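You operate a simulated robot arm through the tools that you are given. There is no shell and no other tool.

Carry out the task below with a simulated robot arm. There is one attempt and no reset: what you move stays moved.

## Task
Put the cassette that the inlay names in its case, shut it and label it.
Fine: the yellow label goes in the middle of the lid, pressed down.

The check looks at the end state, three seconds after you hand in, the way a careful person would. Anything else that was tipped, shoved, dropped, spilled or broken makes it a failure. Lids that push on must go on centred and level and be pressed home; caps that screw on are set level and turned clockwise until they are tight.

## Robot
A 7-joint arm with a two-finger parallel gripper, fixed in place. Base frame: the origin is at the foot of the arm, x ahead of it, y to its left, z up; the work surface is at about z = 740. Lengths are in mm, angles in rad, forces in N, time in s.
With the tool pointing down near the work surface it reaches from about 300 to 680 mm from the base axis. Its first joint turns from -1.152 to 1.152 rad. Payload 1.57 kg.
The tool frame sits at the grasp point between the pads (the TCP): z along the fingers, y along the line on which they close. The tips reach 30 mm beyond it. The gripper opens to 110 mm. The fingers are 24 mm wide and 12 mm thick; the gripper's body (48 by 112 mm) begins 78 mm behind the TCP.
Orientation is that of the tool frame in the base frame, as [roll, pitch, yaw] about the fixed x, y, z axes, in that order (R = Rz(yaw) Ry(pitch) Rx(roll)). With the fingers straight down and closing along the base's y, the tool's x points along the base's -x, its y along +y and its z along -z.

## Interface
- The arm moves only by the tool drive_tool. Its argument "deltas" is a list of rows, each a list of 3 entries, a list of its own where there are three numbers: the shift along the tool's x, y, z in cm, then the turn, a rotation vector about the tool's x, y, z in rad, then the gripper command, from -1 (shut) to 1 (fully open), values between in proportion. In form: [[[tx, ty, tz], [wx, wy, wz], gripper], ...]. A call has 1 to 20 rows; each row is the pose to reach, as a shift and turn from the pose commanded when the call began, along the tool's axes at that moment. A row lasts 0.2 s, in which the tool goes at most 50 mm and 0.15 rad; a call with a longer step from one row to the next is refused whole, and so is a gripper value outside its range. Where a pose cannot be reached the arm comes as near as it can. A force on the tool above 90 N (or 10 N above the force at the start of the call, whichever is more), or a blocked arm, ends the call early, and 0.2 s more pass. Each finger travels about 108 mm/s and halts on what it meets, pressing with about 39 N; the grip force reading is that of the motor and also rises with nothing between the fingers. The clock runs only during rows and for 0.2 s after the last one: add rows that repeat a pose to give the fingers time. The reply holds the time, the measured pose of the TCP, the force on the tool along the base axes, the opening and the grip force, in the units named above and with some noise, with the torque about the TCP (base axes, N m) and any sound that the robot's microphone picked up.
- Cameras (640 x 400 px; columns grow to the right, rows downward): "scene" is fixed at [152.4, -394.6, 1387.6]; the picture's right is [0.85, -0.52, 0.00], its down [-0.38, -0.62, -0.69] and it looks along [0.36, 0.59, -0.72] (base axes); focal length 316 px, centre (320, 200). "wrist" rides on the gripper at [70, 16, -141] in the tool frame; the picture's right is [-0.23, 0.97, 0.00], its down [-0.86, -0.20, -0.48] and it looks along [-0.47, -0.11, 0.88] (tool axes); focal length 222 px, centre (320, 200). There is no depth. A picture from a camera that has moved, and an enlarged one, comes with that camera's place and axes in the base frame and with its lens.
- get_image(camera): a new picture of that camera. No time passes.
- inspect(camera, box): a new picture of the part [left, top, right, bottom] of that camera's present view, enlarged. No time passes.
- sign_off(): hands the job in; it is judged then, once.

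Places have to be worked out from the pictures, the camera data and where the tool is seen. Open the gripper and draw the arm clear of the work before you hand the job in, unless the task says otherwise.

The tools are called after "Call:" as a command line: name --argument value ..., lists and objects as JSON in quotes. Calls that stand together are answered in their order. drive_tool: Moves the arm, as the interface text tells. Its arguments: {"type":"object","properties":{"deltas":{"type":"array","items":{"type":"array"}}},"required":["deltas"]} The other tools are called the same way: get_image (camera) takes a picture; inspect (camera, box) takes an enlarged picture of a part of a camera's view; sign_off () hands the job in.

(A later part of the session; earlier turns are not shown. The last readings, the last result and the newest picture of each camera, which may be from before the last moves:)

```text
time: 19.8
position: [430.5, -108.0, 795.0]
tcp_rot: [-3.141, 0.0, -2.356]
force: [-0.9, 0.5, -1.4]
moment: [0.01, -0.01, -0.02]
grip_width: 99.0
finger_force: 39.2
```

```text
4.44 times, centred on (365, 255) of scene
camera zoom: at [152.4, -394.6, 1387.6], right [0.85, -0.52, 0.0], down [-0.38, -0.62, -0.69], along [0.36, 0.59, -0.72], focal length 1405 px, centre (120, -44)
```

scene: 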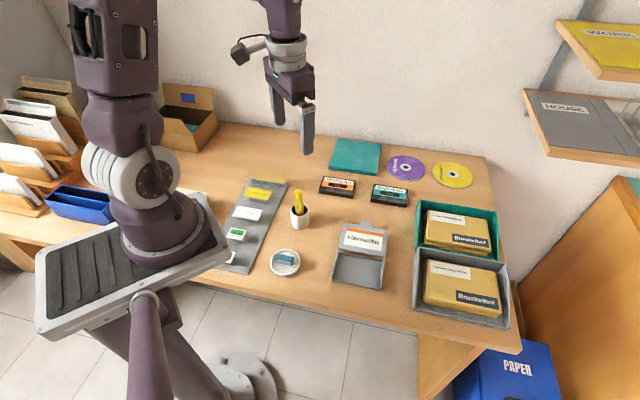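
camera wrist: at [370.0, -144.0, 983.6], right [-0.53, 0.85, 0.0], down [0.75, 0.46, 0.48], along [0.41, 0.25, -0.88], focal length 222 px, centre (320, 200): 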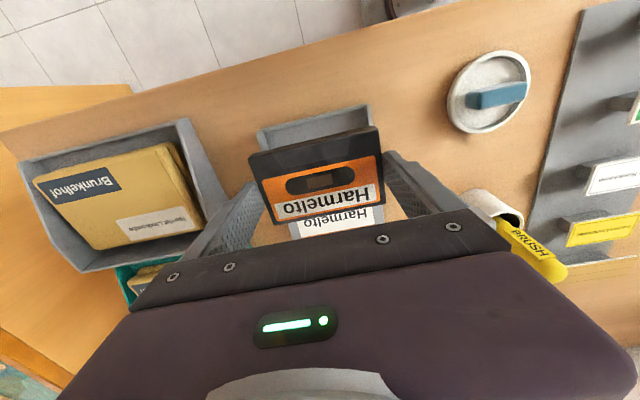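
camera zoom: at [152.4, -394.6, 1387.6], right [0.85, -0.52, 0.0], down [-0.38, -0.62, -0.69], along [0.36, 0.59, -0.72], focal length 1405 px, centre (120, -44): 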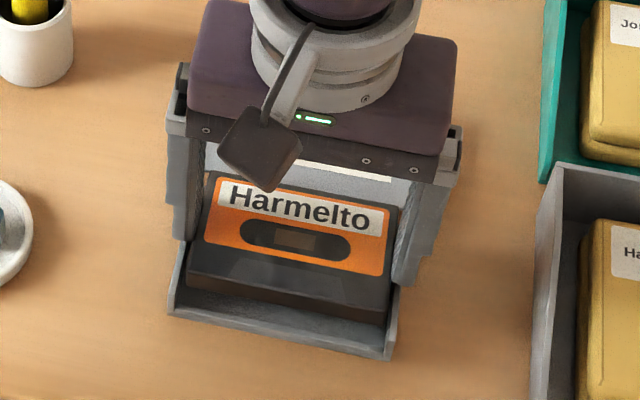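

Side gaps are about 3 mm each and the front and rear gaps are about equal, so the alignment is good. I'll lower in small steps until the fingertips are just above the side walls, watching the force.

Call:
drive_tool --deltas '[[[0, 0, 0.2], [0, 0, 0], -1], [[0, 0, 0.4], [0, 0, 0], -1], [[0, 0, 0.5], [0, 0, 0], -1], [[0, 0, 0.5], [0, 0, 0], -1]]'

Call:
inspect --camera "scene" --box '[335, 230, 395, 290]'

Call:
inspect --camera "wrist" --box '[360, 110, 420, 190]'

Call:
inspect --camera "wrist" --box '[230, 130, 300, 220]'

```text
time: 20.8
position: [430.5, -108.0, 790.2]
tcp_rot: [-3.138, 0.001, -2.355]
force: [-3.9, 0.7, 32.6]
moment: [-0.16, 0.02, 0.02]
grip_width: 99.0
finger_force: 39.2
```

```text
6.67 times, centred on (365, 260) of scene
camera zoom: at [151.9, -394.4, 1387.7], right [0.85, -0.52, 0.0], down [-0.38, -0.62, -0.69], along [0.36, 0.59, -0.72], focal length 2108 px, centre (20, -200)
```

zoom: 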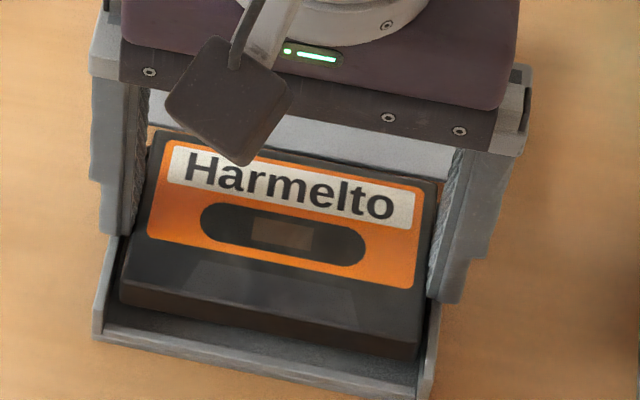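

```text
5.00 times, centred on (390, 150) of wrist
camera zoom: at [369.3, -145.0, 931.3], right [-0.53, 0.85, 0.0], down [0.75, 0.46, 0.48], along [0.41, 0.25, -0.88], focal length 1111 px, centre (-30, 450)
```

zoom: 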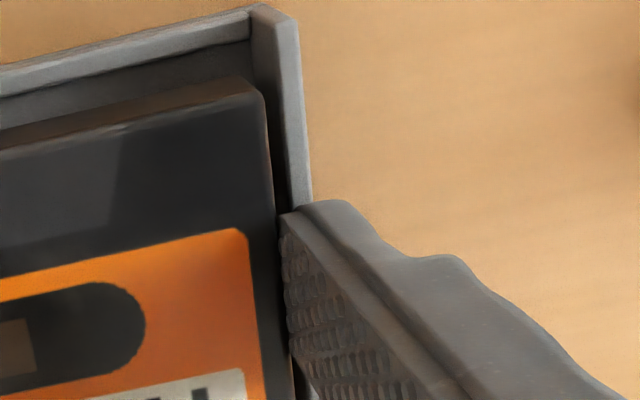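

```text
4.44 times, centred on (265, 175) of wrist
camera zoom: at [369.3, -145.0, 931.3], right [-0.53, 0.85, 0.0], down [0.75, 0.46, 0.48], along [0.41, 0.25, -0.88], focal length 987 px, centre (564, 311)
```

zoom: 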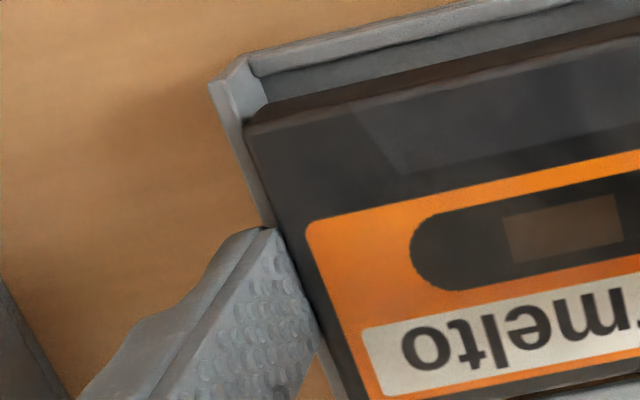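

The tips are resting on the side walls (33 N up at tip z≈760), with the cassette's underside already inside the walls. I'll back off about 1 mm and release.

Call:
drive_tool --deltas '[[[0, 0, -0.1], [0, 0, 0], -1], [[0, 0, -0.1], [0, 0, 0], -1], [[0, 0, -0.1], [0, 0, 0], 1], [[0, 0, -0.1], [0, 0, 0], 1], [[0, 0, -0.1], [0, 0, 0], 1]]'

Call:
inspect --camera "scene" --box '[335, 230, 395, 290]'

Call:
inspect --camera "wrist" --box '[240, 80, 400, 220]'

```text
time: 22.0
position: [429.8, -106.6, 790.4]
tcp_rot: [3.141, 0.002, -2.355]
force: [4.2, -2.7, 12.3]
moment: [-0.33, -0.44, -0.01]
grip_width: 99.9
finger_force: 0.2
```

```text
6.67 times, centred on (365, 260) of scene
camera zoom: at [152.3, -394.6, 1387.6], right [0.85, -0.52, 0.0], down [-0.38, -0.61, -0.69], along [0.36, 0.59, -0.72], focal length 2108 px, centre (20, -200)
```

zoom: 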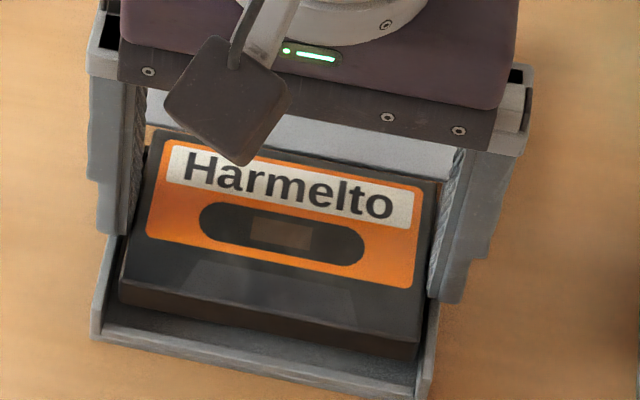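

```text
2.86 times, centred on (320, 150) of wrist
camera zoom: at [369.2, -145.1, 931.5], right [-0.53, 0.85, 0.0], down [0.75, 0.46, 0.48], along [0.41, 0.25, -0.88], focal length 635 px, centre (320, 343)
```

zoom: 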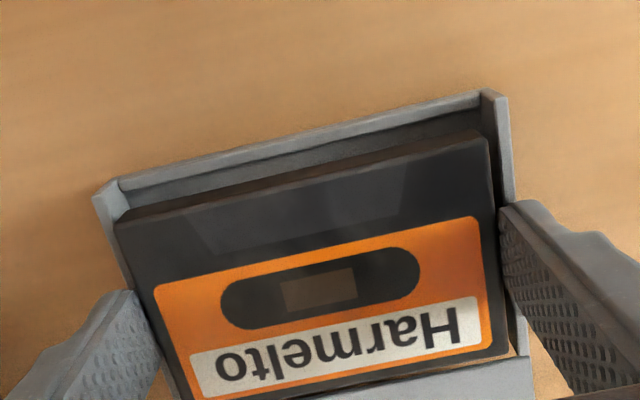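

The opening only reached 99.9 mm and a 12 N contact remains, so something is holding the fingers. I'll look closely at both tips before moving.

Call:
inspect --camera "wrist" --box '[360, 110, 420, 190]'

Call:
inspect --camera "scene" --box '[370, 240, 400, 275]'

Call:
inspect --camera "scene" --box '[330, 235, 360, 270]'

```text
5.00 times, centred on (390, 150) of wrist
camera zoom: at [369.2, -145.1, 931.5], right [-0.53, 0.85, 0.0], down [0.75, 0.46, 0.48], along [0.41, 0.25, -0.88], focal length 1111 px, centre (-30, 450)
```

zoom: 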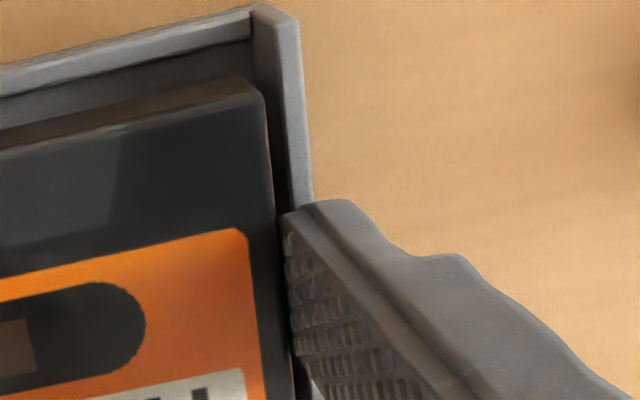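

```text
11.43 times, centred on (385, 258) of scene
camera zoom: at [152.3, -394.6, 1387.6], right [0.85, -0.52, 0.0], down [-0.38, -0.61, -0.69], along [0.36, 0.59, -0.72], focal length 3614 px, centre (-423, -457)
```

zoom: 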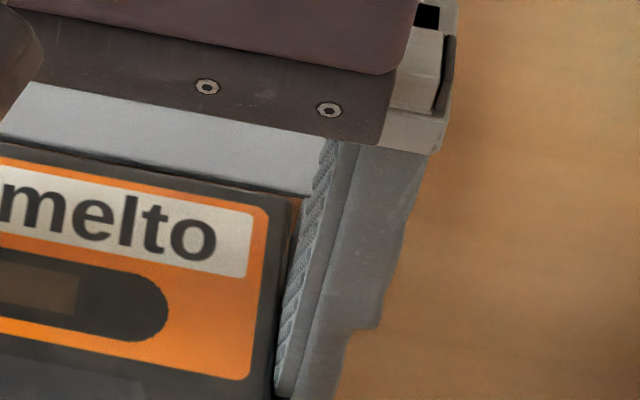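

```text
11.43 times, centred on (345, 252) of scene
camera zoom: at [152.3, -394.6, 1387.6], right [0.85, -0.52, 0.0], down [-0.38, -0.61, -0.69], along [0.36, 0.59, -0.72], focal length 3614 px, centre (34, -400)
```

zoom: 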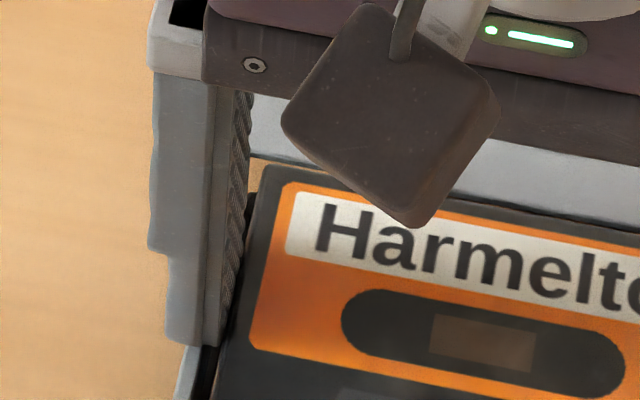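

The cassette hasn't dropped and appears slightly tilted. I'll zoom in on both front corners and the rear to see what it's touching.

Call:
inspect --camera "scene" --box '[370, 265, 400, 295]'

Call:
inspect --camera "scene" --box '[330, 255, 360, 285]'

Call:
inspect --camera "wrist" --box '[335, 95, 385, 130]'

Call:
inspect --camera "wrist" --box '[235, 130, 285, 165]'

Call:
inspect --camera "wrist" --box '[250, 180, 400, 230]'

```text
13.33 times, centred on (385, 280) of scene
camera zoom: at [152.3, -394.6, 1387.6], right [0.85, -0.52, 0.0], down [-0.38, -0.61, -0.69], along [0.36, 0.59, -0.72], focal length 4216 px, centre (-547, -867)
```

zoom: 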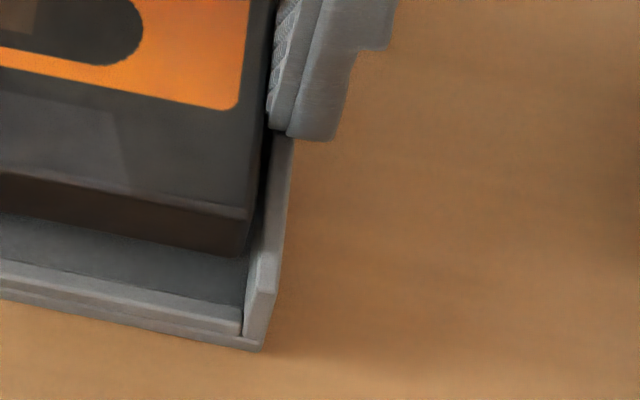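

```text
13.33 times, centred on (345, 270) of scene
camera zoom: at [152.3, -394.6, 1387.6], right [0.85, -0.52, 0.0], down [-0.38, -0.61, -0.69], along [0.36, 0.59, -0.72], focal length 4216 px, centre (-13, -733)
```

zoom: 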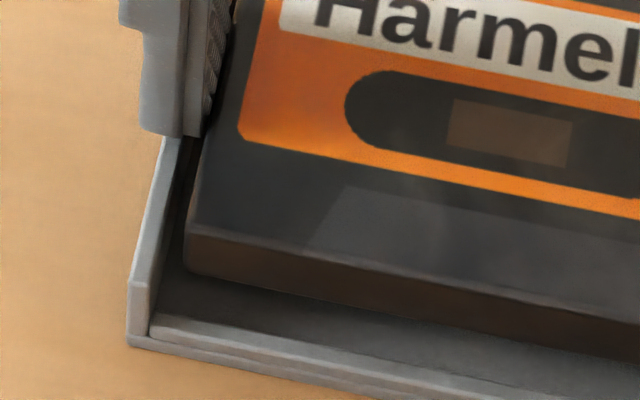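

```text
11.43 times, centred on (360, 112) of wrist
camera zoom: at [369.2, -145.1, 931.5], right [-0.53, 0.85, 0.0], down [0.75, 0.46, 0.48], along [0.41, 0.25, -0.88], focal length 2538 px, centre (-137, 1200)
```

zoom: 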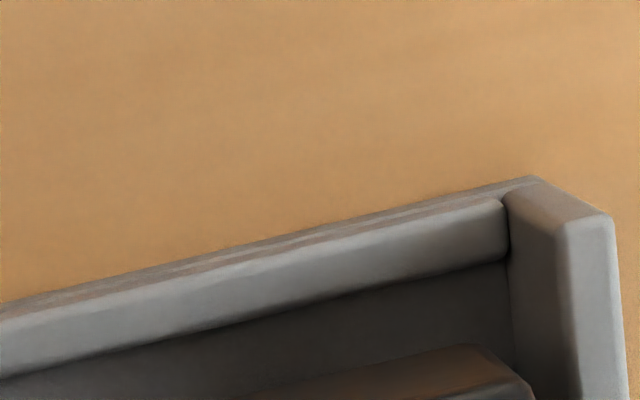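

```text
11.43 times, centred on (260, 148) of wrist
camera zoom: at [369.2, -145.1, 931.5], right [-0.53, 0.85, 0.0], down [0.75, 0.46, 0.48], along [0.41, 0.25, -0.88], focal length 2538 px, centre (1006, 800)
```

zoom: 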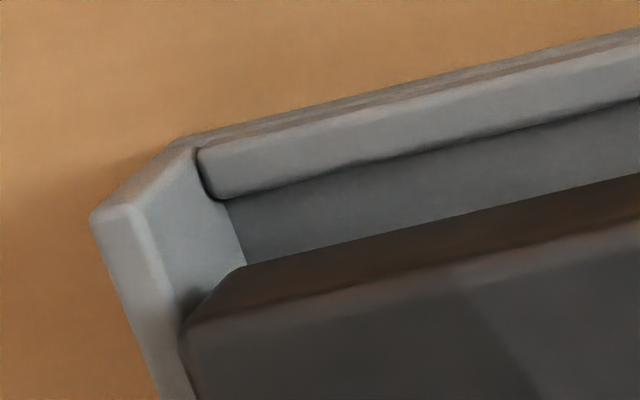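

```text
4.27 times, centred on (325, 205) of wrist
camera zoom: at [369.2, -145.1, 931.5], right [-0.53, 0.85, 0.0], down [0.75, 0.46, 0.48], along [0.41, 0.25, -0.88], focal length 948 px, centre (299, 179)
```

zoom: 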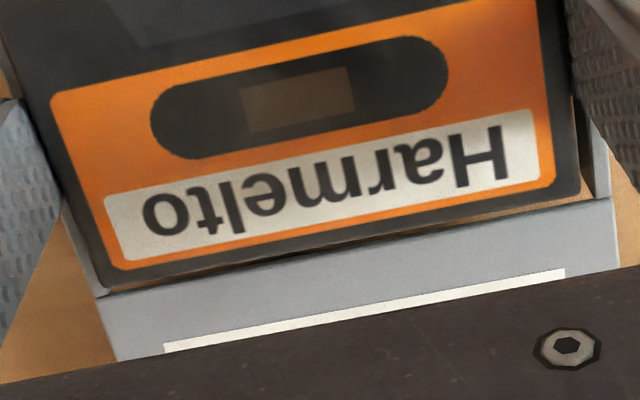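

Readings and views suggest the fingertips are still loaded on the wall tops and stuck there by friction. I'll regrip, rise about 2 mm and check that the contact force is gone before opening again.

Call:
drive_tool --deltas '[[[0, 0, 0], [0, 0, 0], -1], [[0, 0, 0], [0, 0, 0], -1], [[0, 0, -0.1], [0, 0, 0], -1], [[0, 0, -0.2], [0, 0, 0], -1], [[0, 0, -0.2], [0, 0, 0], -1]]'

Call:
inspect --camera "wrist" --box '[240, 80, 400, 220]'

Call:
inspect --camera "scene" --box '[335, 230, 395, 290]'

```text
time: 23.2
position: [431.2, -108.2, 793.2]
tcp_rot: [3.14, 0.002, -2.357]
force: [-0.4, -0.8, -0.3]
moment: [0.0, 0.01, 0.02]
grip_width: 99.0
finger_force: 39.1
```

```text
2.86 times, centred on (320, 150) of wrist
camera zoom: at [369.4, -145.3, 933.5], right [-0.53, 0.85, 0.0], down [0.75, 0.46, 0.48], along [0.41, 0.25, -0.88], focal length 635 px, centre (320, 343)
```

zoom: 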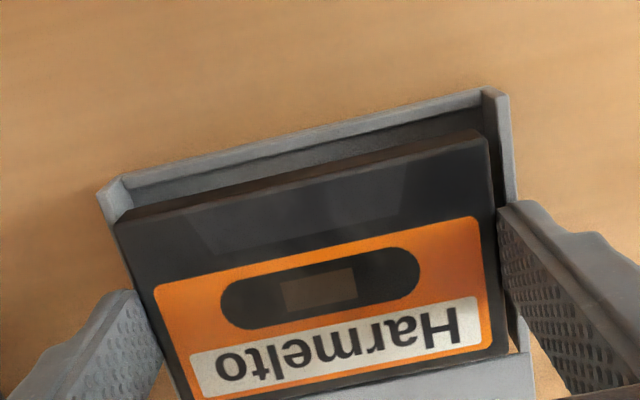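

```text
6.67 times, centred on (365, 260) of scene
camera zoom: at [152.4, -394.6, 1387.6], right [0.85, -0.52, 0.0], down [-0.38, -0.62, -0.69], along [0.36, 0.59, -0.72], focal length 2108 px, centre (20, -200)
```

zoom: 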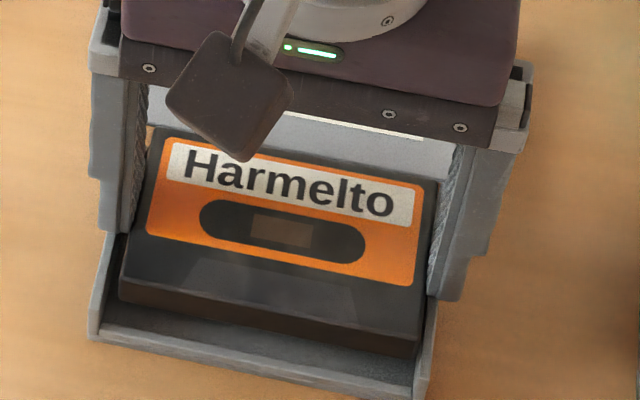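

Contact is gone and the cassette is held firmly again. I'll zoom in on the tips against the walls to understand the blocked opening and check the alignment before I try again.

Call:
inspect --camera "wrist" --box '[370, 120, 400, 150]'

Call:
inspect --camera "wrist" --box '[250, 165, 285, 195]'

Call:
inspect --camera "scene" --box '[380, 255, 400, 275]'

Call:
inspect --camera "scene" --box '[335, 250, 355, 270]'

```text
13.33 times, centred on (385, 135) of wrist
camera zoom: at [369.4, -145.3, 933.5], right [-0.53, 0.85, 0.0], down [0.75, 0.46, 0.48], along [0.41, 0.25, -0.88], focal length 2962 px, centre (-547, 1067)
```

zoom: 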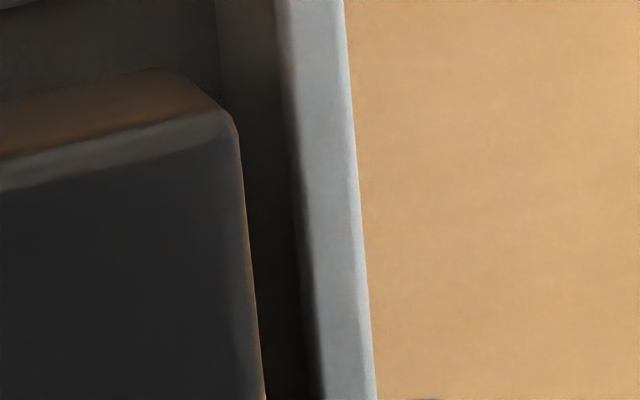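

```text
13.33 times, centred on (268, 180) of wrist
camera zoom: at [369.4, -145.3, 933.5], right [-0.53, 0.85, 0.0], down [0.75, 0.46, 0.48], along [0.41, 0.25, -0.88], focal length 2962 px, centre (1020, 467)
```

zoom: 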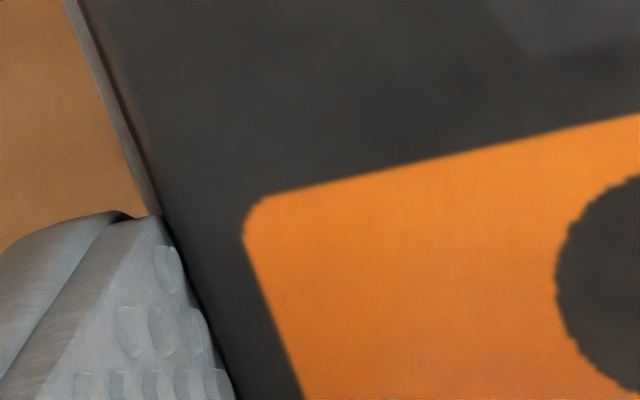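

```text
16.00 times, centred on (390, 265) of scene
camera zoom: at [152.4, -394.6, 1387.6], right [0.85, -0.52, 0.0], down [-0.38, -0.62, -0.69], along [0.36, 0.59, -0.72], focal length 5059 px, centre (-800, -840)
```

zoom: 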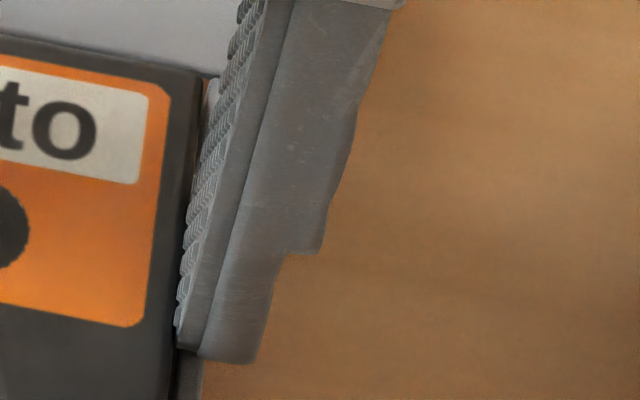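

```text
16.00 times, centred on (345, 260) of scene
camera zoom: at [152.4, -394.6, 1387.6], right [0.85, -0.52, 0.0], down [-0.38, -0.62, -0.69], along [0.36, 0.59, -0.72], focal length 5059 px, centre (-80, -760)
```

zoom: 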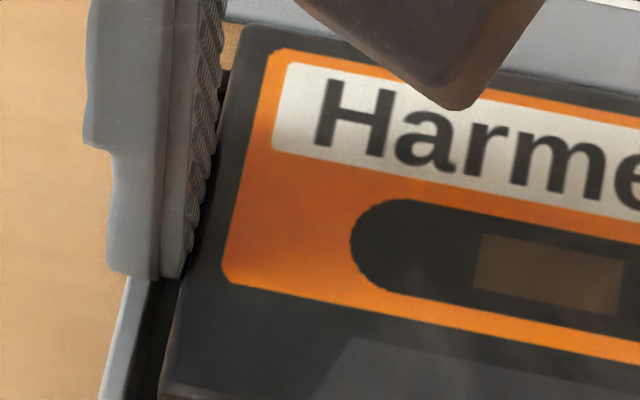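

The tray moved about 1.9 mm along tool +y during the stuck opening, and its walls measure about 20 mm tall (tops near z 760). I'll re-centre by 1.9 mm without lowering, then open with the tips clear of the walls.

Call:
drive_tool --deltas '[[[0, 0.1, 0], [0, 0, 0], -1], [[0, 0.19, 0], [0, 0, 0], -1], [[0, 0.19, 0], [0, 0, 0], -1]]'

Call:
inspect --camera "wrist" --box '[240, 90, 400, 190]'

Call:
inspect --camera "scene" --box '[335, 245, 395, 295]'

```text
time: 24.0
position: [428.7, -107.1, 793.1]
tcp_rot: [3.141, 0.001, -2.356]
force: [-0.5, 0.3, 0.0]
moment: [0.02, 0.0, 0.0]
grip_width: 98.9
finger_force: 39.4
```

```text
4.00 times, centred on (320, 140) of wrist
camera zoom: at [368.2, -143.9, 933.8], right [-0.53, 0.85, 0.0], down [0.75, 0.46, 0.48], along [0.41, 0.25, -0.88], focal length 888 px, centre (320, 440)
```

zoom: 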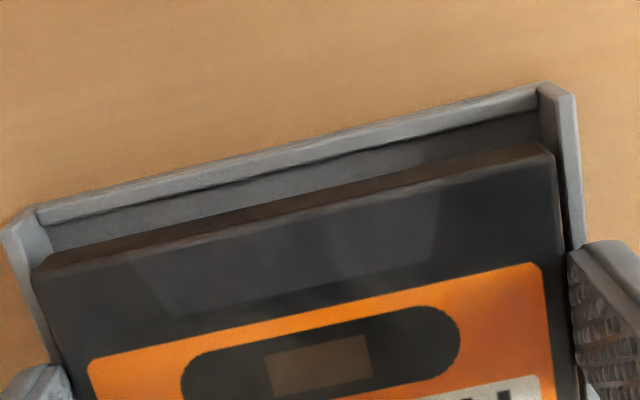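

```text
8.00 times, centred on (365, 270) of scene
camera zoom: at [152.4, -394.6, 1387.6], right [0.85, -0.52, 0.0], down [-0.38, -0.62, -0.69], along [0.36, 0.59, -0.72], focal length 2530 px, centre (-40, -360)
```

zoom: 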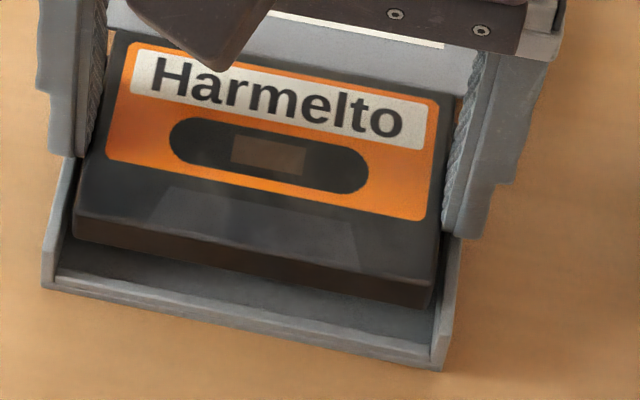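

The cassette and tray centres agree within 0.4 mm and nothing is in contact. I'll open the gripper now to let the cassette down into the tray.

Call:
drive_tool --deltas '[[[0, 0, 0], [0, 0, 0], 1], [[0, 0, 0], [0, 0, 0], 1], [[0, 0, 0], [0, 0, 0], 1]]'

Call:
inspect --camera "wrist" --box '[230, 80, 410, 220]'

Call:
inspect --camera "scene" --box '[335, 235, 395, 295]'

```text
time: 24.8
position: [428.4, -105.0, 791.7]
tcp_rot: [-3.141, 0.0, -2.355]
force: [-0.3, 0.0, -0.6]
moment: [0.01, -0.01, 0.02]
grip_width: 110.1
finger_force: 0.0
```

```text
2.86 times, centred on (320, 150) of wrist
camera zoom: at [368.2, -144.0, 933.8], right [-0.53, 0.85, 0.0], down [0.75, 0.46, 0.48], along [0.41, 0.25, -0.88], focal length 635 px, centre (320, 343)
```

zoom: 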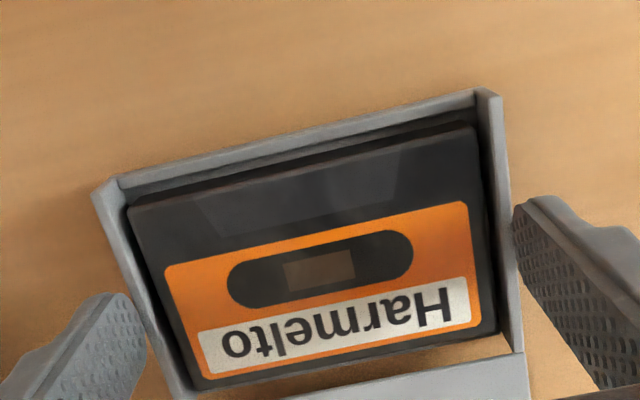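

```text
6.67 times, centred on (365, 265) of scene
camera zoom: at [152.4, -394.6, 1387.6], right [0.85, -0.52, 0.0], down [-0.38, -0.62, -0.69], along [0.36, 0.59, -0.72], focal length 2108 px, centre (20, -233)
```

zoom: 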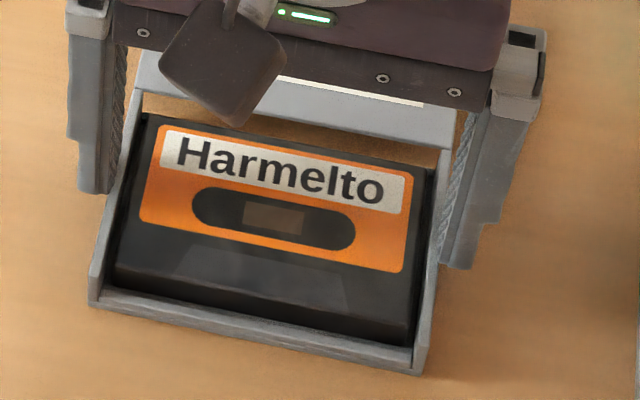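

The cassette dropped in level between the walls. I'll raise the arm and move the camera over the lid and tray to confirm the seating and measure the tab again.

Call:
drive_tool --deltas '[[[0, 0, -3], [0, 0, 0], 1], [[0, 0, -7], [0, 0, 0], 1], [[0, 0, -11], [0, 0, 0], 1], [[0, 0, -15], [0, 0, 0], 1], [[-4, -0.3, -15.7], [0, 0, 0], 1], [[-8, -0.6, -15.7], [0, 0, 0], 1], [[-12, -0.9, -15.7], [0, 0, 0], 1], [[-16, -1.3, -15.7], [0, 0, 0], 1], [[-16, -1.3, -15.7], [0, 0, 0], 1]]'

Call:
get_image --camera "wrist"

Call:
inspect --camera "wrist" --box '[230, 20, 410, 160]'

Call:
inspect --camera "scene" --box '[320, 210, 400, 295]'

```text
time: 26.8
position: [551.9, -2.3, 951.0]
tcp_rot: [3.141, 0.001, -2.356]
force: [0.8, -0.7, -0.4]
moment: [-0.01, 0.02, -0.01]
grip_width: 109.8
finger_force: 0.1
```

```text
taken
camera wrist: at [490.8, -40.8, 1092.1], right [-0.53, 0.85, 0.0], down [0.75, 0.46, 0.48], along [0.41, 0.25, -0.88], focal length 222 px, centre (320, 200)
```

wrist: 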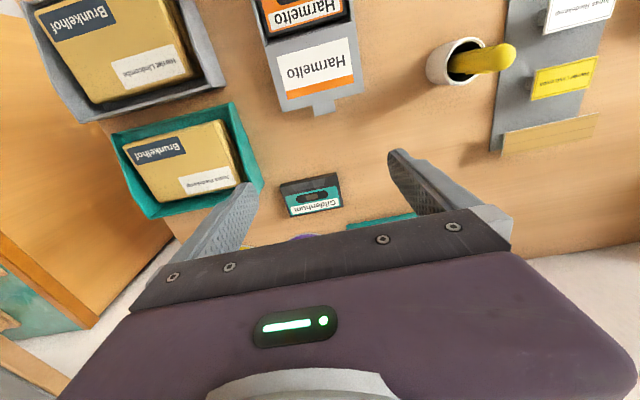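

```text
2.86 times, centred on (320, 90) of wrist
camera zoom: at [490.8, -40.8, 1092.1], right [-0.53, 0.85, 0.0], down [0.75, 0.46, 0.48], along [0.41, 0.25, -0.88], focal length 635 px, centre (320, 514)
```

zoom: 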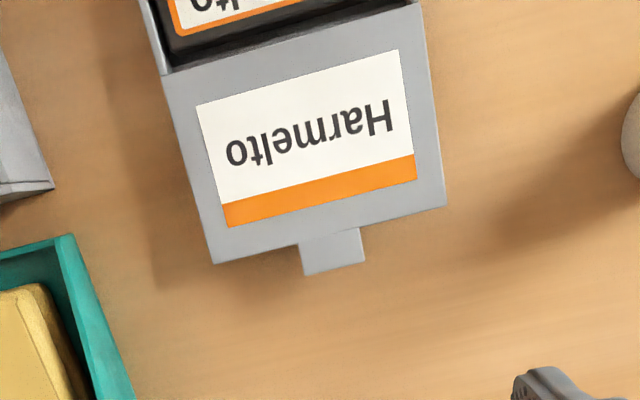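

```text
4.71 times, centred on (360, 252) of scene
camera zoom: at [152.4, -394.5, 1387.6], right [0.85, -0.52, 0.0], down [-0.38, -0.62, -0.69], along [0.36, 0.59, -0.72], focal length 1488 px, centre (132, -47)
```

zoom: 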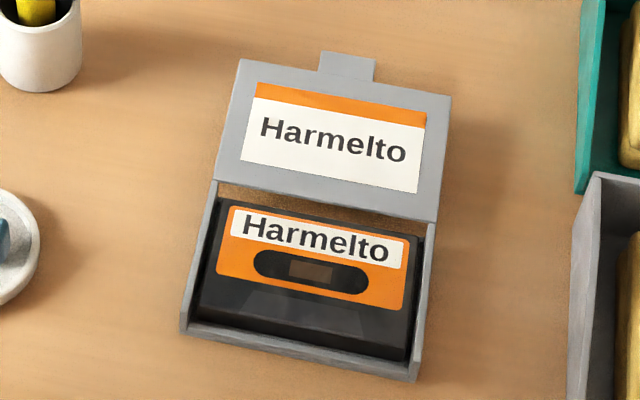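

The cassette sits flat in the tray and the lid hasn't changed. I'll zoom in on the tab and lid corners for accurate positions.

Call:
inspect --camera "wrist" --box '[275, 80, 375, 130]'

Call:
inspect --camera "wrist" --box '[260, 0, 360, 50]'

Call:
inspect --camera "scene" --box '[345, 215, 395, 245]'

```text
6.40 times, centred on (325, 105) of wrist
camera zoom: at [490.8, -40.8, 1092.1], right [-0.53, 0.85, 0.0], down [0.75, 0.46, 0.48], along [0.41, 0.25, -0.88], focal length 1422 px, centre (288, 808)
```

zoom: 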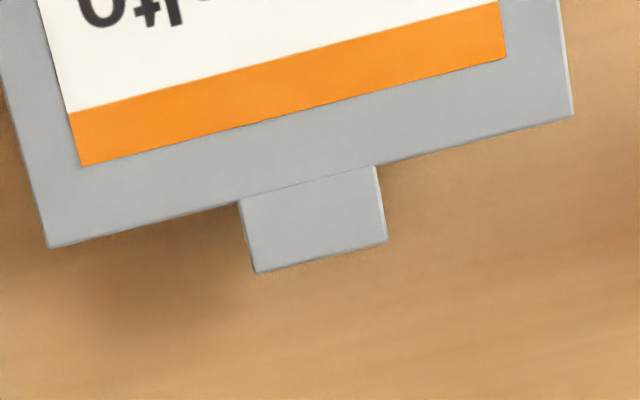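

```text
6.40 times, centred on (310, 25) of wrist
camera zoom: at [490.8, -40.8, 1092.1], right [-0.53, 0.85, 0.0], down [0.75, 0.46, 0.48], along [0.41, 0.25, -0.88], focal length 1422 px, centre (384, 1320)
```

zoom: 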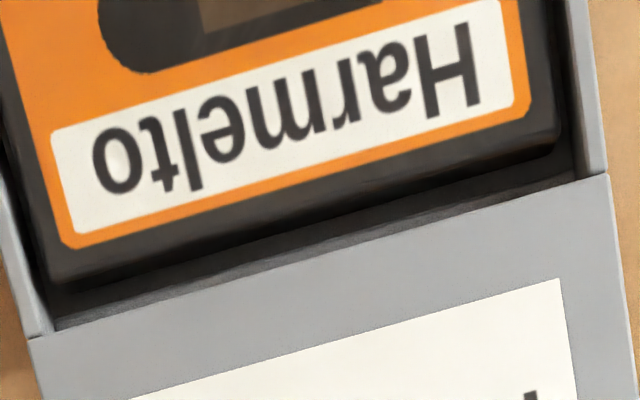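

```text
12.80 times, centred on (370, 230) of scene
camera zoom: at [152.4, -394.5, 1387.6], right [0.85, -0.52, 0.0], down [-0.38, -0.62, -0.69], along [0.36, 0.59, -0.72], focal length 4047 px, centre (-320, -184)
```

zoom: 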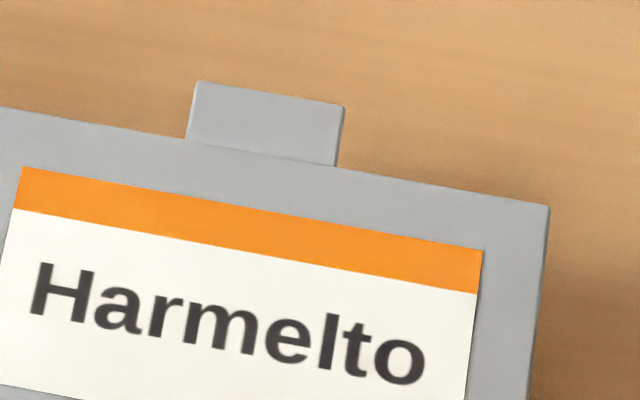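

The tab is 29.6 mm wide and 15 mm long, centred 13.6 mm along tool y, and the hinge line is 120.5 mm along tool x from here. I'll bring the fingers down around the outer part of the tab, half open, and stop just above it.

Call:
drive_tool --deltas '[[[1.2, 0.7, 2.0], [0, 0, 0], 0.3], [[2.36, 1.37, 5.0], [0, 0, 0], 0.0], [[2.36, 1.37, 9.0], [0, 0, 0], 0.0], [[2.36, 1.37, 12.0], [0, 0, 0], 0.0], [[2.36, 1.37, 14.5], [0, 0, 0], 0.0], [[2.36, 1.37, 14.5], [0, 0, 0], 0.0], [[2.36, 1.37, 14.5], [0, 0, 0], 0.0]]'

Call:
get_image --camera "wrist"

Call:
inspect --camera "wrist" --box '[250, 100, 400, 210]'

Call:
inspect --camera "scene" --box '[330, 170, 420, 240]'

```text
time: 28.4
position: [525.5, -8.4, 805.8]
tcp_rot: [3.14, 0.001, -2.357]
force: [0.3, 0.1, 0.9]
moment: [0.03, -0.01, 0.01]
grip_width: 55.0
finger_force: 0.1
```

```text
taken
camera wrist: at [463.7, -45.8, 945.8], right [-0.53, 0.85, 0.0], down [0.75, 0.46, 0.48], along [0.41, 0.25, -0.88], focal length 222 px, centre (320, 200)
```

wrist: 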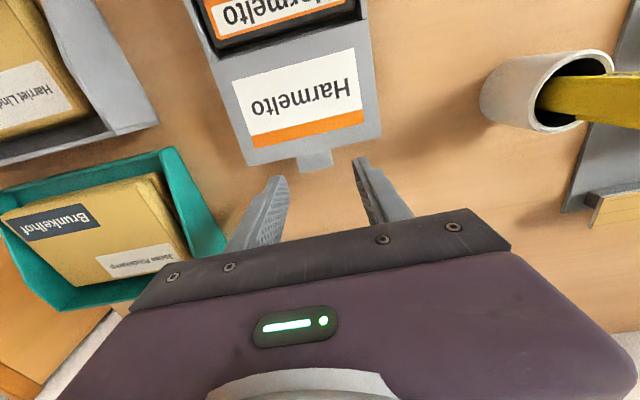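

```text
3.64 times, centred on (325, 155) of wrist
camera zoom: at [463.7, -45.8, 945.8], right [-0.53, 0.85, 0.0], down [0.75, 0.46, 0.48], along [0.41, 0.25, -0.88], focal length 808 px, centre (302, 364)
```

zoom: 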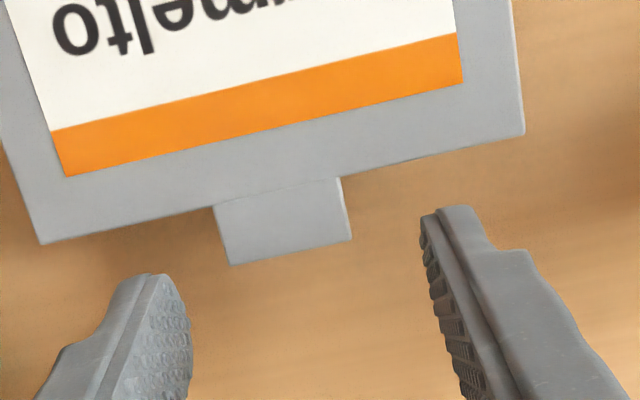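

```text
5.71 times, centred on (375, 205) of scene
camera zoom: at [152.4, -394.6, 1387.6], right [0.85, -0.52, 0.0], down [-0.38, -0.62, -0.69], along [0.36, 0.59, -0.72], focal length 1807 px, centre (6, 171)
```

zoom: 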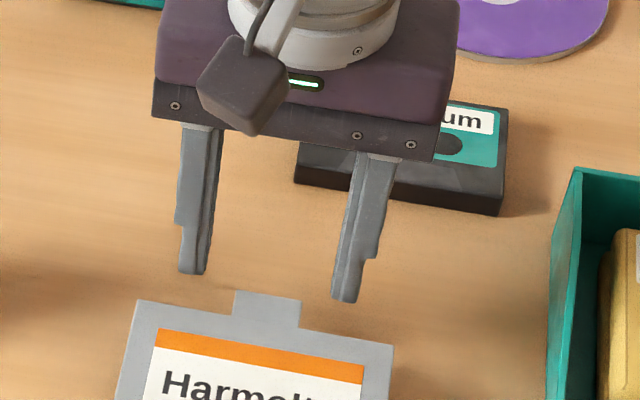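

Seen up close, the tab centre is 2.8 mm toward tool -y. I'll correct that and lower so the tips pass just below the tab.

Call:
drive_tool --deltas '[[[-0.1, -0.28, 0.6], [0, 0, 0], 0.0], [[-0.1, -0.28, 1.3], [0, 0, 0], 0.0], [[-0.1, -0.28, 1.9], [0, 0, 0], 0.0], [[-0.1, -0.28, 2.4], [0, 0, 0], 0.0], [[-0.1, -0.28, 2.4], [0, 0, 0], 0.0]]'

Call:
inspect --camera "wrist" --box '[250, 110, 400, 220]'

Call:
inspect --camera "scene" --box '[340, 190, 400, 240]'

```text
time: 29.6
position: [528.2, -10.0, 781.0]
tcp_rot: [3.141, 0.0, -2.355]
force: [0.3, -0.8, -0.1]
moment: [0.03, 0.01, 0.0]
grip_width: 55.3
finger_force: 0.1
```

```text
3.64 times, centred on (325, 165) of wrist
camera zoom: at [466.3, -47.8, 921.7], right [-0.53, 0.85, 0.0], down [0.75, 0.46, 0.48], along [0.41, 0.25, -0.88], focal length 808 px, centre (302, 327)
```

zoom: 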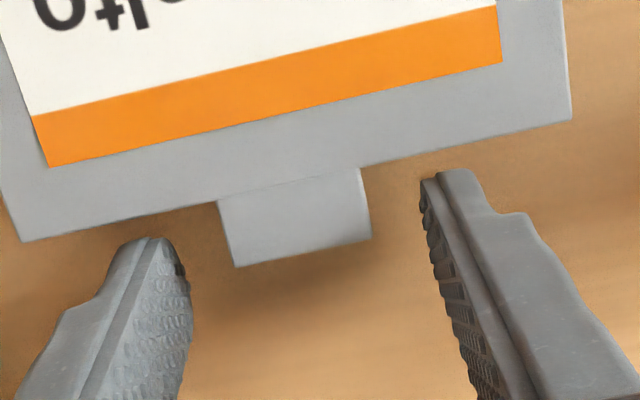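

```text
8.00 times, centred on (370, 215) of scene
camera zoom: at [152.4, -394.6, 1387.6], right [0.85, -0.52, 0.0], down [-0.38, -0.62, -0.69], along [0.36, 0.59, -0.72], focal length 2530 px, centre (-80, 80)
```

zoom: 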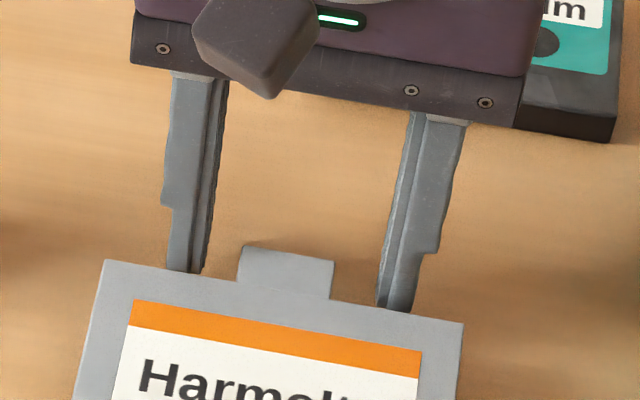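

The tab is centred between the fingers within 0.5 mm, with about 10 mm of overlap. I'll close in small steps to grip it lightly, reading the grip force as I go.

Call:
drive_tool --deltas '[[[0, 0, 0], [0, 0, 0], -0.2], [[0, 0, 0], [0, 0, 0], -0.35], [[0, 0, 0], [0, 0, 0], -0.43], [[0, 0, 0], [0, 0, 0], -0.46], [[0, 0, 0], [0, 0, 0], -0.46]]'

Call:
inspect --camera "wrist" --box '[250, 110, 400, 220]'

```text
time: 30.8
position: [527.8, -9.2, 780.8]
tcp_rot: [-3.141, -0.001, -2.356]
force: [0.6, 0.7, -0.6]
moment: [-0.02, 0.03, -0.03]
grip_width: 30.1
finger_force: 0.6
```

```text
3.64 times, centred on (325, 165) of wrist
camera zoom: at [466.2, -47.8, 921.8], right [-0.53, 0.85, 0.0], down [0.75, 0.46, 0.48], along [0.41, 0.25, -0.88], focal length 808 px, centre (302, 327)
```

zoom: 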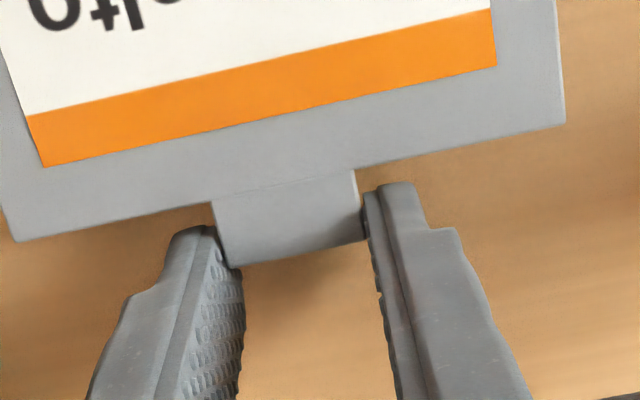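

The grip touches at 30.1 mm with under 1 N, so a light grip is possible. I'll tighten a little for a moderate hold.

Call:
drive_tool --deltas '[[[0, 0, 0], [0, 0, 0], -0.49], [[0, 0, 0], [0, 0, 0], -0.49]]'

```text
time: 31.4
position: [527.1, -9.9, 781.9]
tcp_rot: [-3.141, 0.0, -2.356]
force: [-0.2, 0.4, 0.2]
moment: [-0.03, 0.06, -0.03]
grip_width: 29.6
finger_force: 12.2
```

I hold the tab with a 12 N grip. I'll start the lid swing by turning the tool with the lid about the hinge (95 mm ahead, 21 mm below the TCP), first only 10°, and check that the tray stays down.

Call:
drive_tool --deltas '[[[0.1, 0, -0.41], [0, -0.0436, 0], -0.49], [[0.22, 0, -0.82], [0, -0.0873, 0], -0.49], [[0.36, 0, -1.22], [0, -0.131, 0], -0.49], [[0.515, 0, -1.62], [0, -0.1745, 0], -0.49], [[0.515, 0, -1.62], [0, -0.1745, 0], -0.49]]'

Call:
inspect --camera "scene" --box '[320, 180, 410, 300]'

Call:
get_image --camera "wrist"

```text
time: 32.6
position: [523.7, -13.2, 798.1]
tcp_rot: [-3.142, 0.176, -2.355]
force: [0.3, -0.4, -0.8]
moment: [0.06, -0.05, -0.02]
grip_width: 28.9
finger_force: 38.3
```

```text
3.33 times, centred on (365, 240) of scene
camera zoom: at [152.4, -394.6, 1387.6], right [0.85, -0.52, 0.0], down [-0.38, -0.62, -0.69], along [0.36, 0.59, -0.72], focal length 1054 px, centre (170, 67)
```

zoom: 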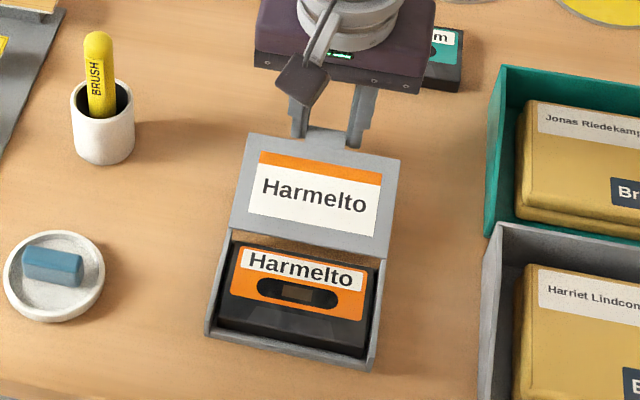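

```text
taken
camera wrist: at [445.9, -68.2, 924.2], right [-0.53, 0.85, 0.04], down [0.68, 0.4, 0.62], along [0.51, 0.36, -0.78], focal length 222 px, centre (320, 200)
```

wrist: 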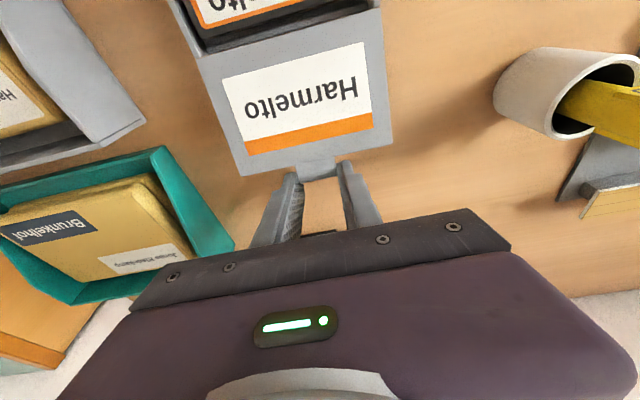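

The lid is rising with the tool and forces stay near zero, with the tray flat. I'll continue the same rigid swing by another 30°.

Call:
drive_tool --deltas '[[[0.22, 0, -0.82], [0, -0.0873, 0], -0.49], [[0.515, 0, -1.62], [0, -0.1745, 0], -0.49], [[0.876, 0, -2.39], [0, -0.2618, 0], -0.49], [[1.303, 0, -3.13], [0, -0.349, 0], -0.49], [[1.793, 0, -3.83], [0, -0.4363, 0], -0.49], [[2.34, 0, -4.48], [0, -0.5236, 0], -0.49], [[2.34, 0, -4.48], [0, -0.5236, 0], -0.49]]'

Call:
inspect --camera "scene" --box '[320, 180, 410, 300]'

Call:
get_image --camera "wrist"

```text
time: 34.2
position: [501.9, -34.5, 838.5]
tcp_rot: [3.141, 0.7, -2.358]
force: [0.5, 0.6, 0.7]
moment: [0.0, -0.05, 0.01]
grip_width: 29.3
finger_force: 24.0
```

```text
3.33 times, centred on (365, 240) of scene
camera zoom: at [152.3, -394.6, 1387.6], right [0.85, -0.52, 0.0], down [-0.38, -0.62, -0.69], along [0.36, 0.59, -0.72], focal length 1054 px, centre (170, 67)
```

zoom: 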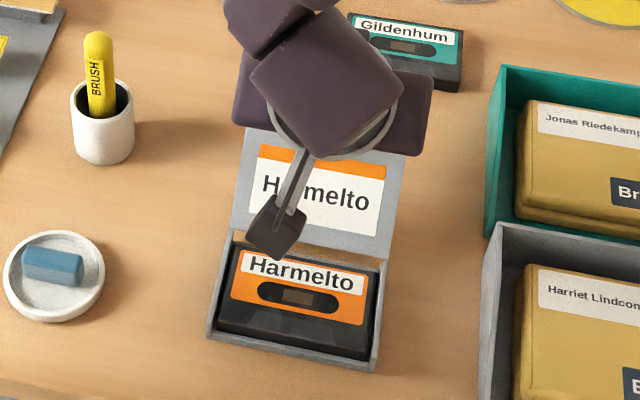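

```text
taken
camera wrist: at [388.5, -126.3, 900.5], right [-0.57, 0.81, 0.15], down [0.39, 0.1, 0.92], along [0.73, 0.58, -0.37], focal length 222 px, centre (320, 200)
```

wrist: 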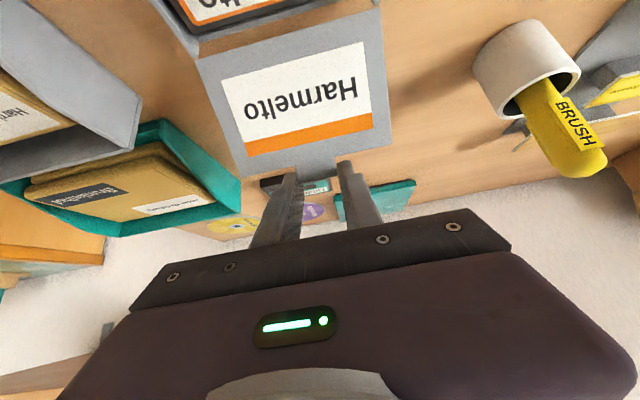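

The lid is at about 40° with no strain. I'll swing another 15° rigidly and see that the arm still reaches.

Call:
drive_tool --deltas '[[[0.22, 0, -0.82], [0, -0.0873, 0], -0.49], [[0.515, 0, -1.62], [0, -0.1745, 0], -0.49], [[0.876, 0, -2.39], [0, -0.2618, 0], -0.49], [[0.876, 0, -2.39], [0, -0.2618, 0], -0.49]]'

Call:
get_image --camera "scene"

Call:
get_image --camera "wrist"

```text
time: 35.2
position: [486.7, -52.3, 848.9]
tcp_rot: [3.14, 0.962, -2.358]
force: [-0.4, 0.0, 0.1]
moment: [0.02, -0.05, 0.0]
grip_width: 29.5
finger_force: 29.7
```

```text
taken
```

scene: 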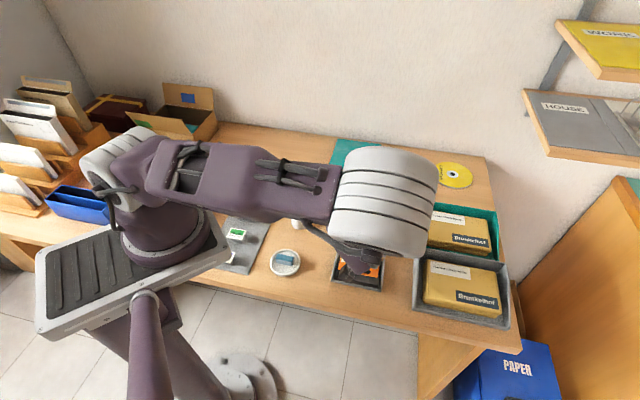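

```text
taken
camera wrist: at [363.8, -150.3, 873.0], right [-0.6, 0.78, 0.19], down [0.21, -0.07, 0.97], along [0.77, 0.62, -0.12], focal length 222 px, centre (320, 200)
```

wrist: 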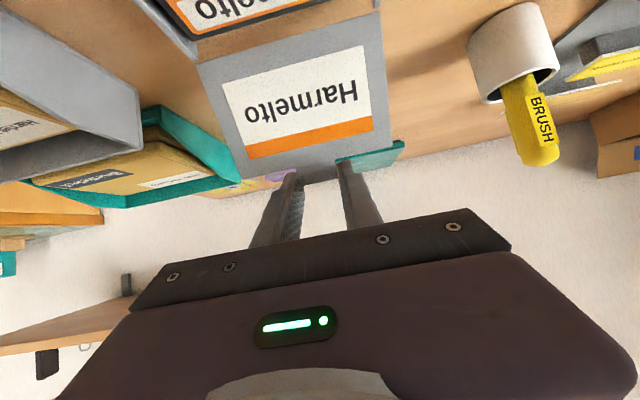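

The lid is at about 55° and the tool followed fully. For the next stretch the lid must pivot between the pads, so I'll first ease the grip and read the force.

Call:
drive_tool --deltas '[[[0, 0, 0], [0, 0, 0], -0.475], [[0, 0, 0], [0, 0, 0], -0.475]]'

```text
time: 35.8
position: [486.5, -51.8, 849.8]
tcp_rot: [3.141, 0.958, -2.356]
force: [0.1, 0.2, -1.5]
moment: [-0.01, -0.01, -0.01]
grip_width: 30.0
finger_force: 5.0
```

The grip is down to 5 N, enough to hold the lid while it pivots. I'll follow the arc another 20° without tilting the tool and watch forces.

Call:
drive_tool --deltas '[[[0.01, 0, -0.77], [0, 0, 0], -0.475], [[0.08, 0, -1.54], [0, 0, 0], -0.475], [[0.22, 0, -2.3], [0, 0, 0], -0.475], [[0.43, 0, -3.05], [0, 0, 0], -0.475], [[0.43, 0, -3.05], [0, 0, 0], -0.475]]'

Call:
get_image --camera "wrist"

Call:
inspect --camera "scene" --box '[300, 190, 420, 310]'

```text
time: 37.0
position: [467.4, -70.9, 864.7]
tcp_rot: [-3.141, 0.961, -2.357]
force: [-0.5, -0.3, 0.1]
moment: [-0.01, 0.05, -0.03]
grip_width: 29.8
finger_force: 5.4
```

```text
taken
camera wrist: at [344.9, -169.5, 888.0], right [-0.6, 0.78, 0.19], down [0.21, -0.07, 0.97], along [0.77, 0.62, -0.12], focal length 222 px, centre (320, 200)
```

wrist: 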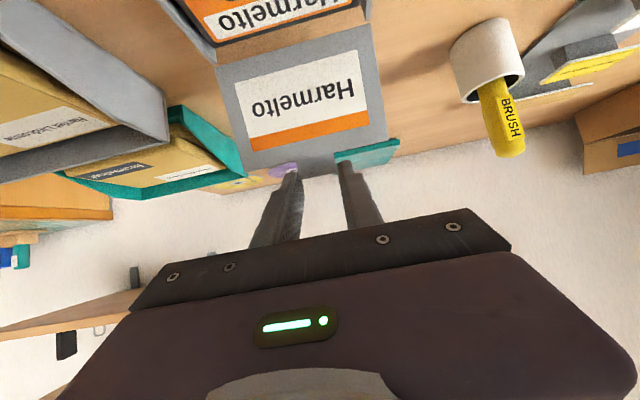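

```text
3.33 times, centred on (360, 250) of scene
camera zoom: at [152.4, -394.6, 1387.6], right [0.85, -0.52, 0.0], down [-0.38, -0.62, -0.69], along [0.36, 0.59, -0.72], focal length 1054 px, centre (187, 33)
```

zoom: 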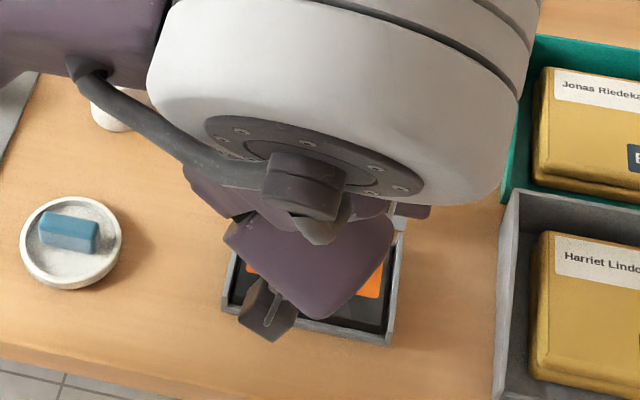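

The lid keeps turning with no force build-up. I'll check the tab between the pads and the tray's position.

Call:
inspect --camera "wrist" --box '[200, 0, 420, 230]'

Call:
inspect --camera "wrist" --box '[260, 130, 380, 210]'

```text
1.74 times, centred on (310, 115) of wrist
camera zoom: at [344.9, -169.5, 888.0], right [-0.6, 0.78, 0.19], down [0.21, -0.07, 0.97], along [0.77, 0.62, -0.12], focal length 386 px, centre (337, 348)
```

zoom: 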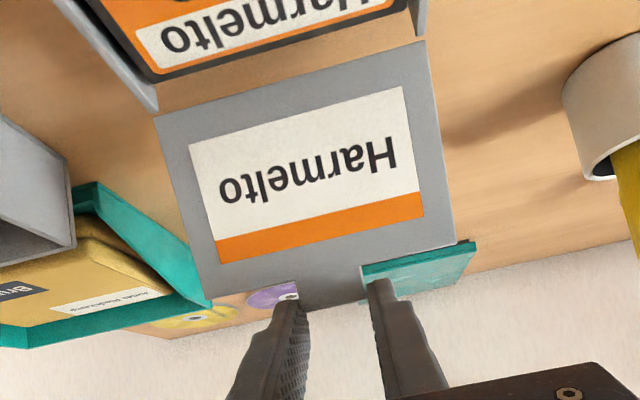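

```text
5.00 times, centred on (320, 170) of wrist
camera zoom: at [344.9, -169.5, 888.0], right [-0.6, 0.78, 0.19], down [0.21, -0.07, 0.97], along [0.77, 0.62, -0.12], focal length 1111 px, centre (320, 350)
```

zoom: 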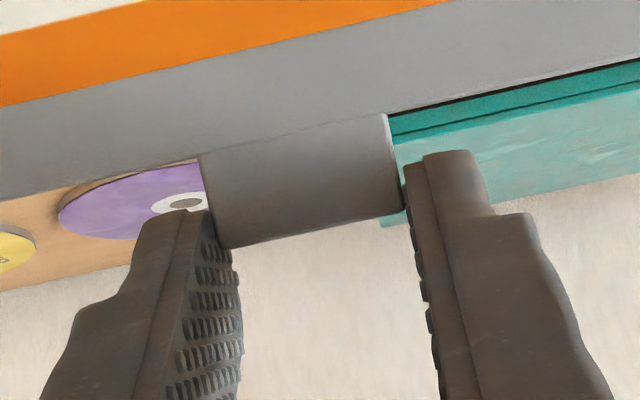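

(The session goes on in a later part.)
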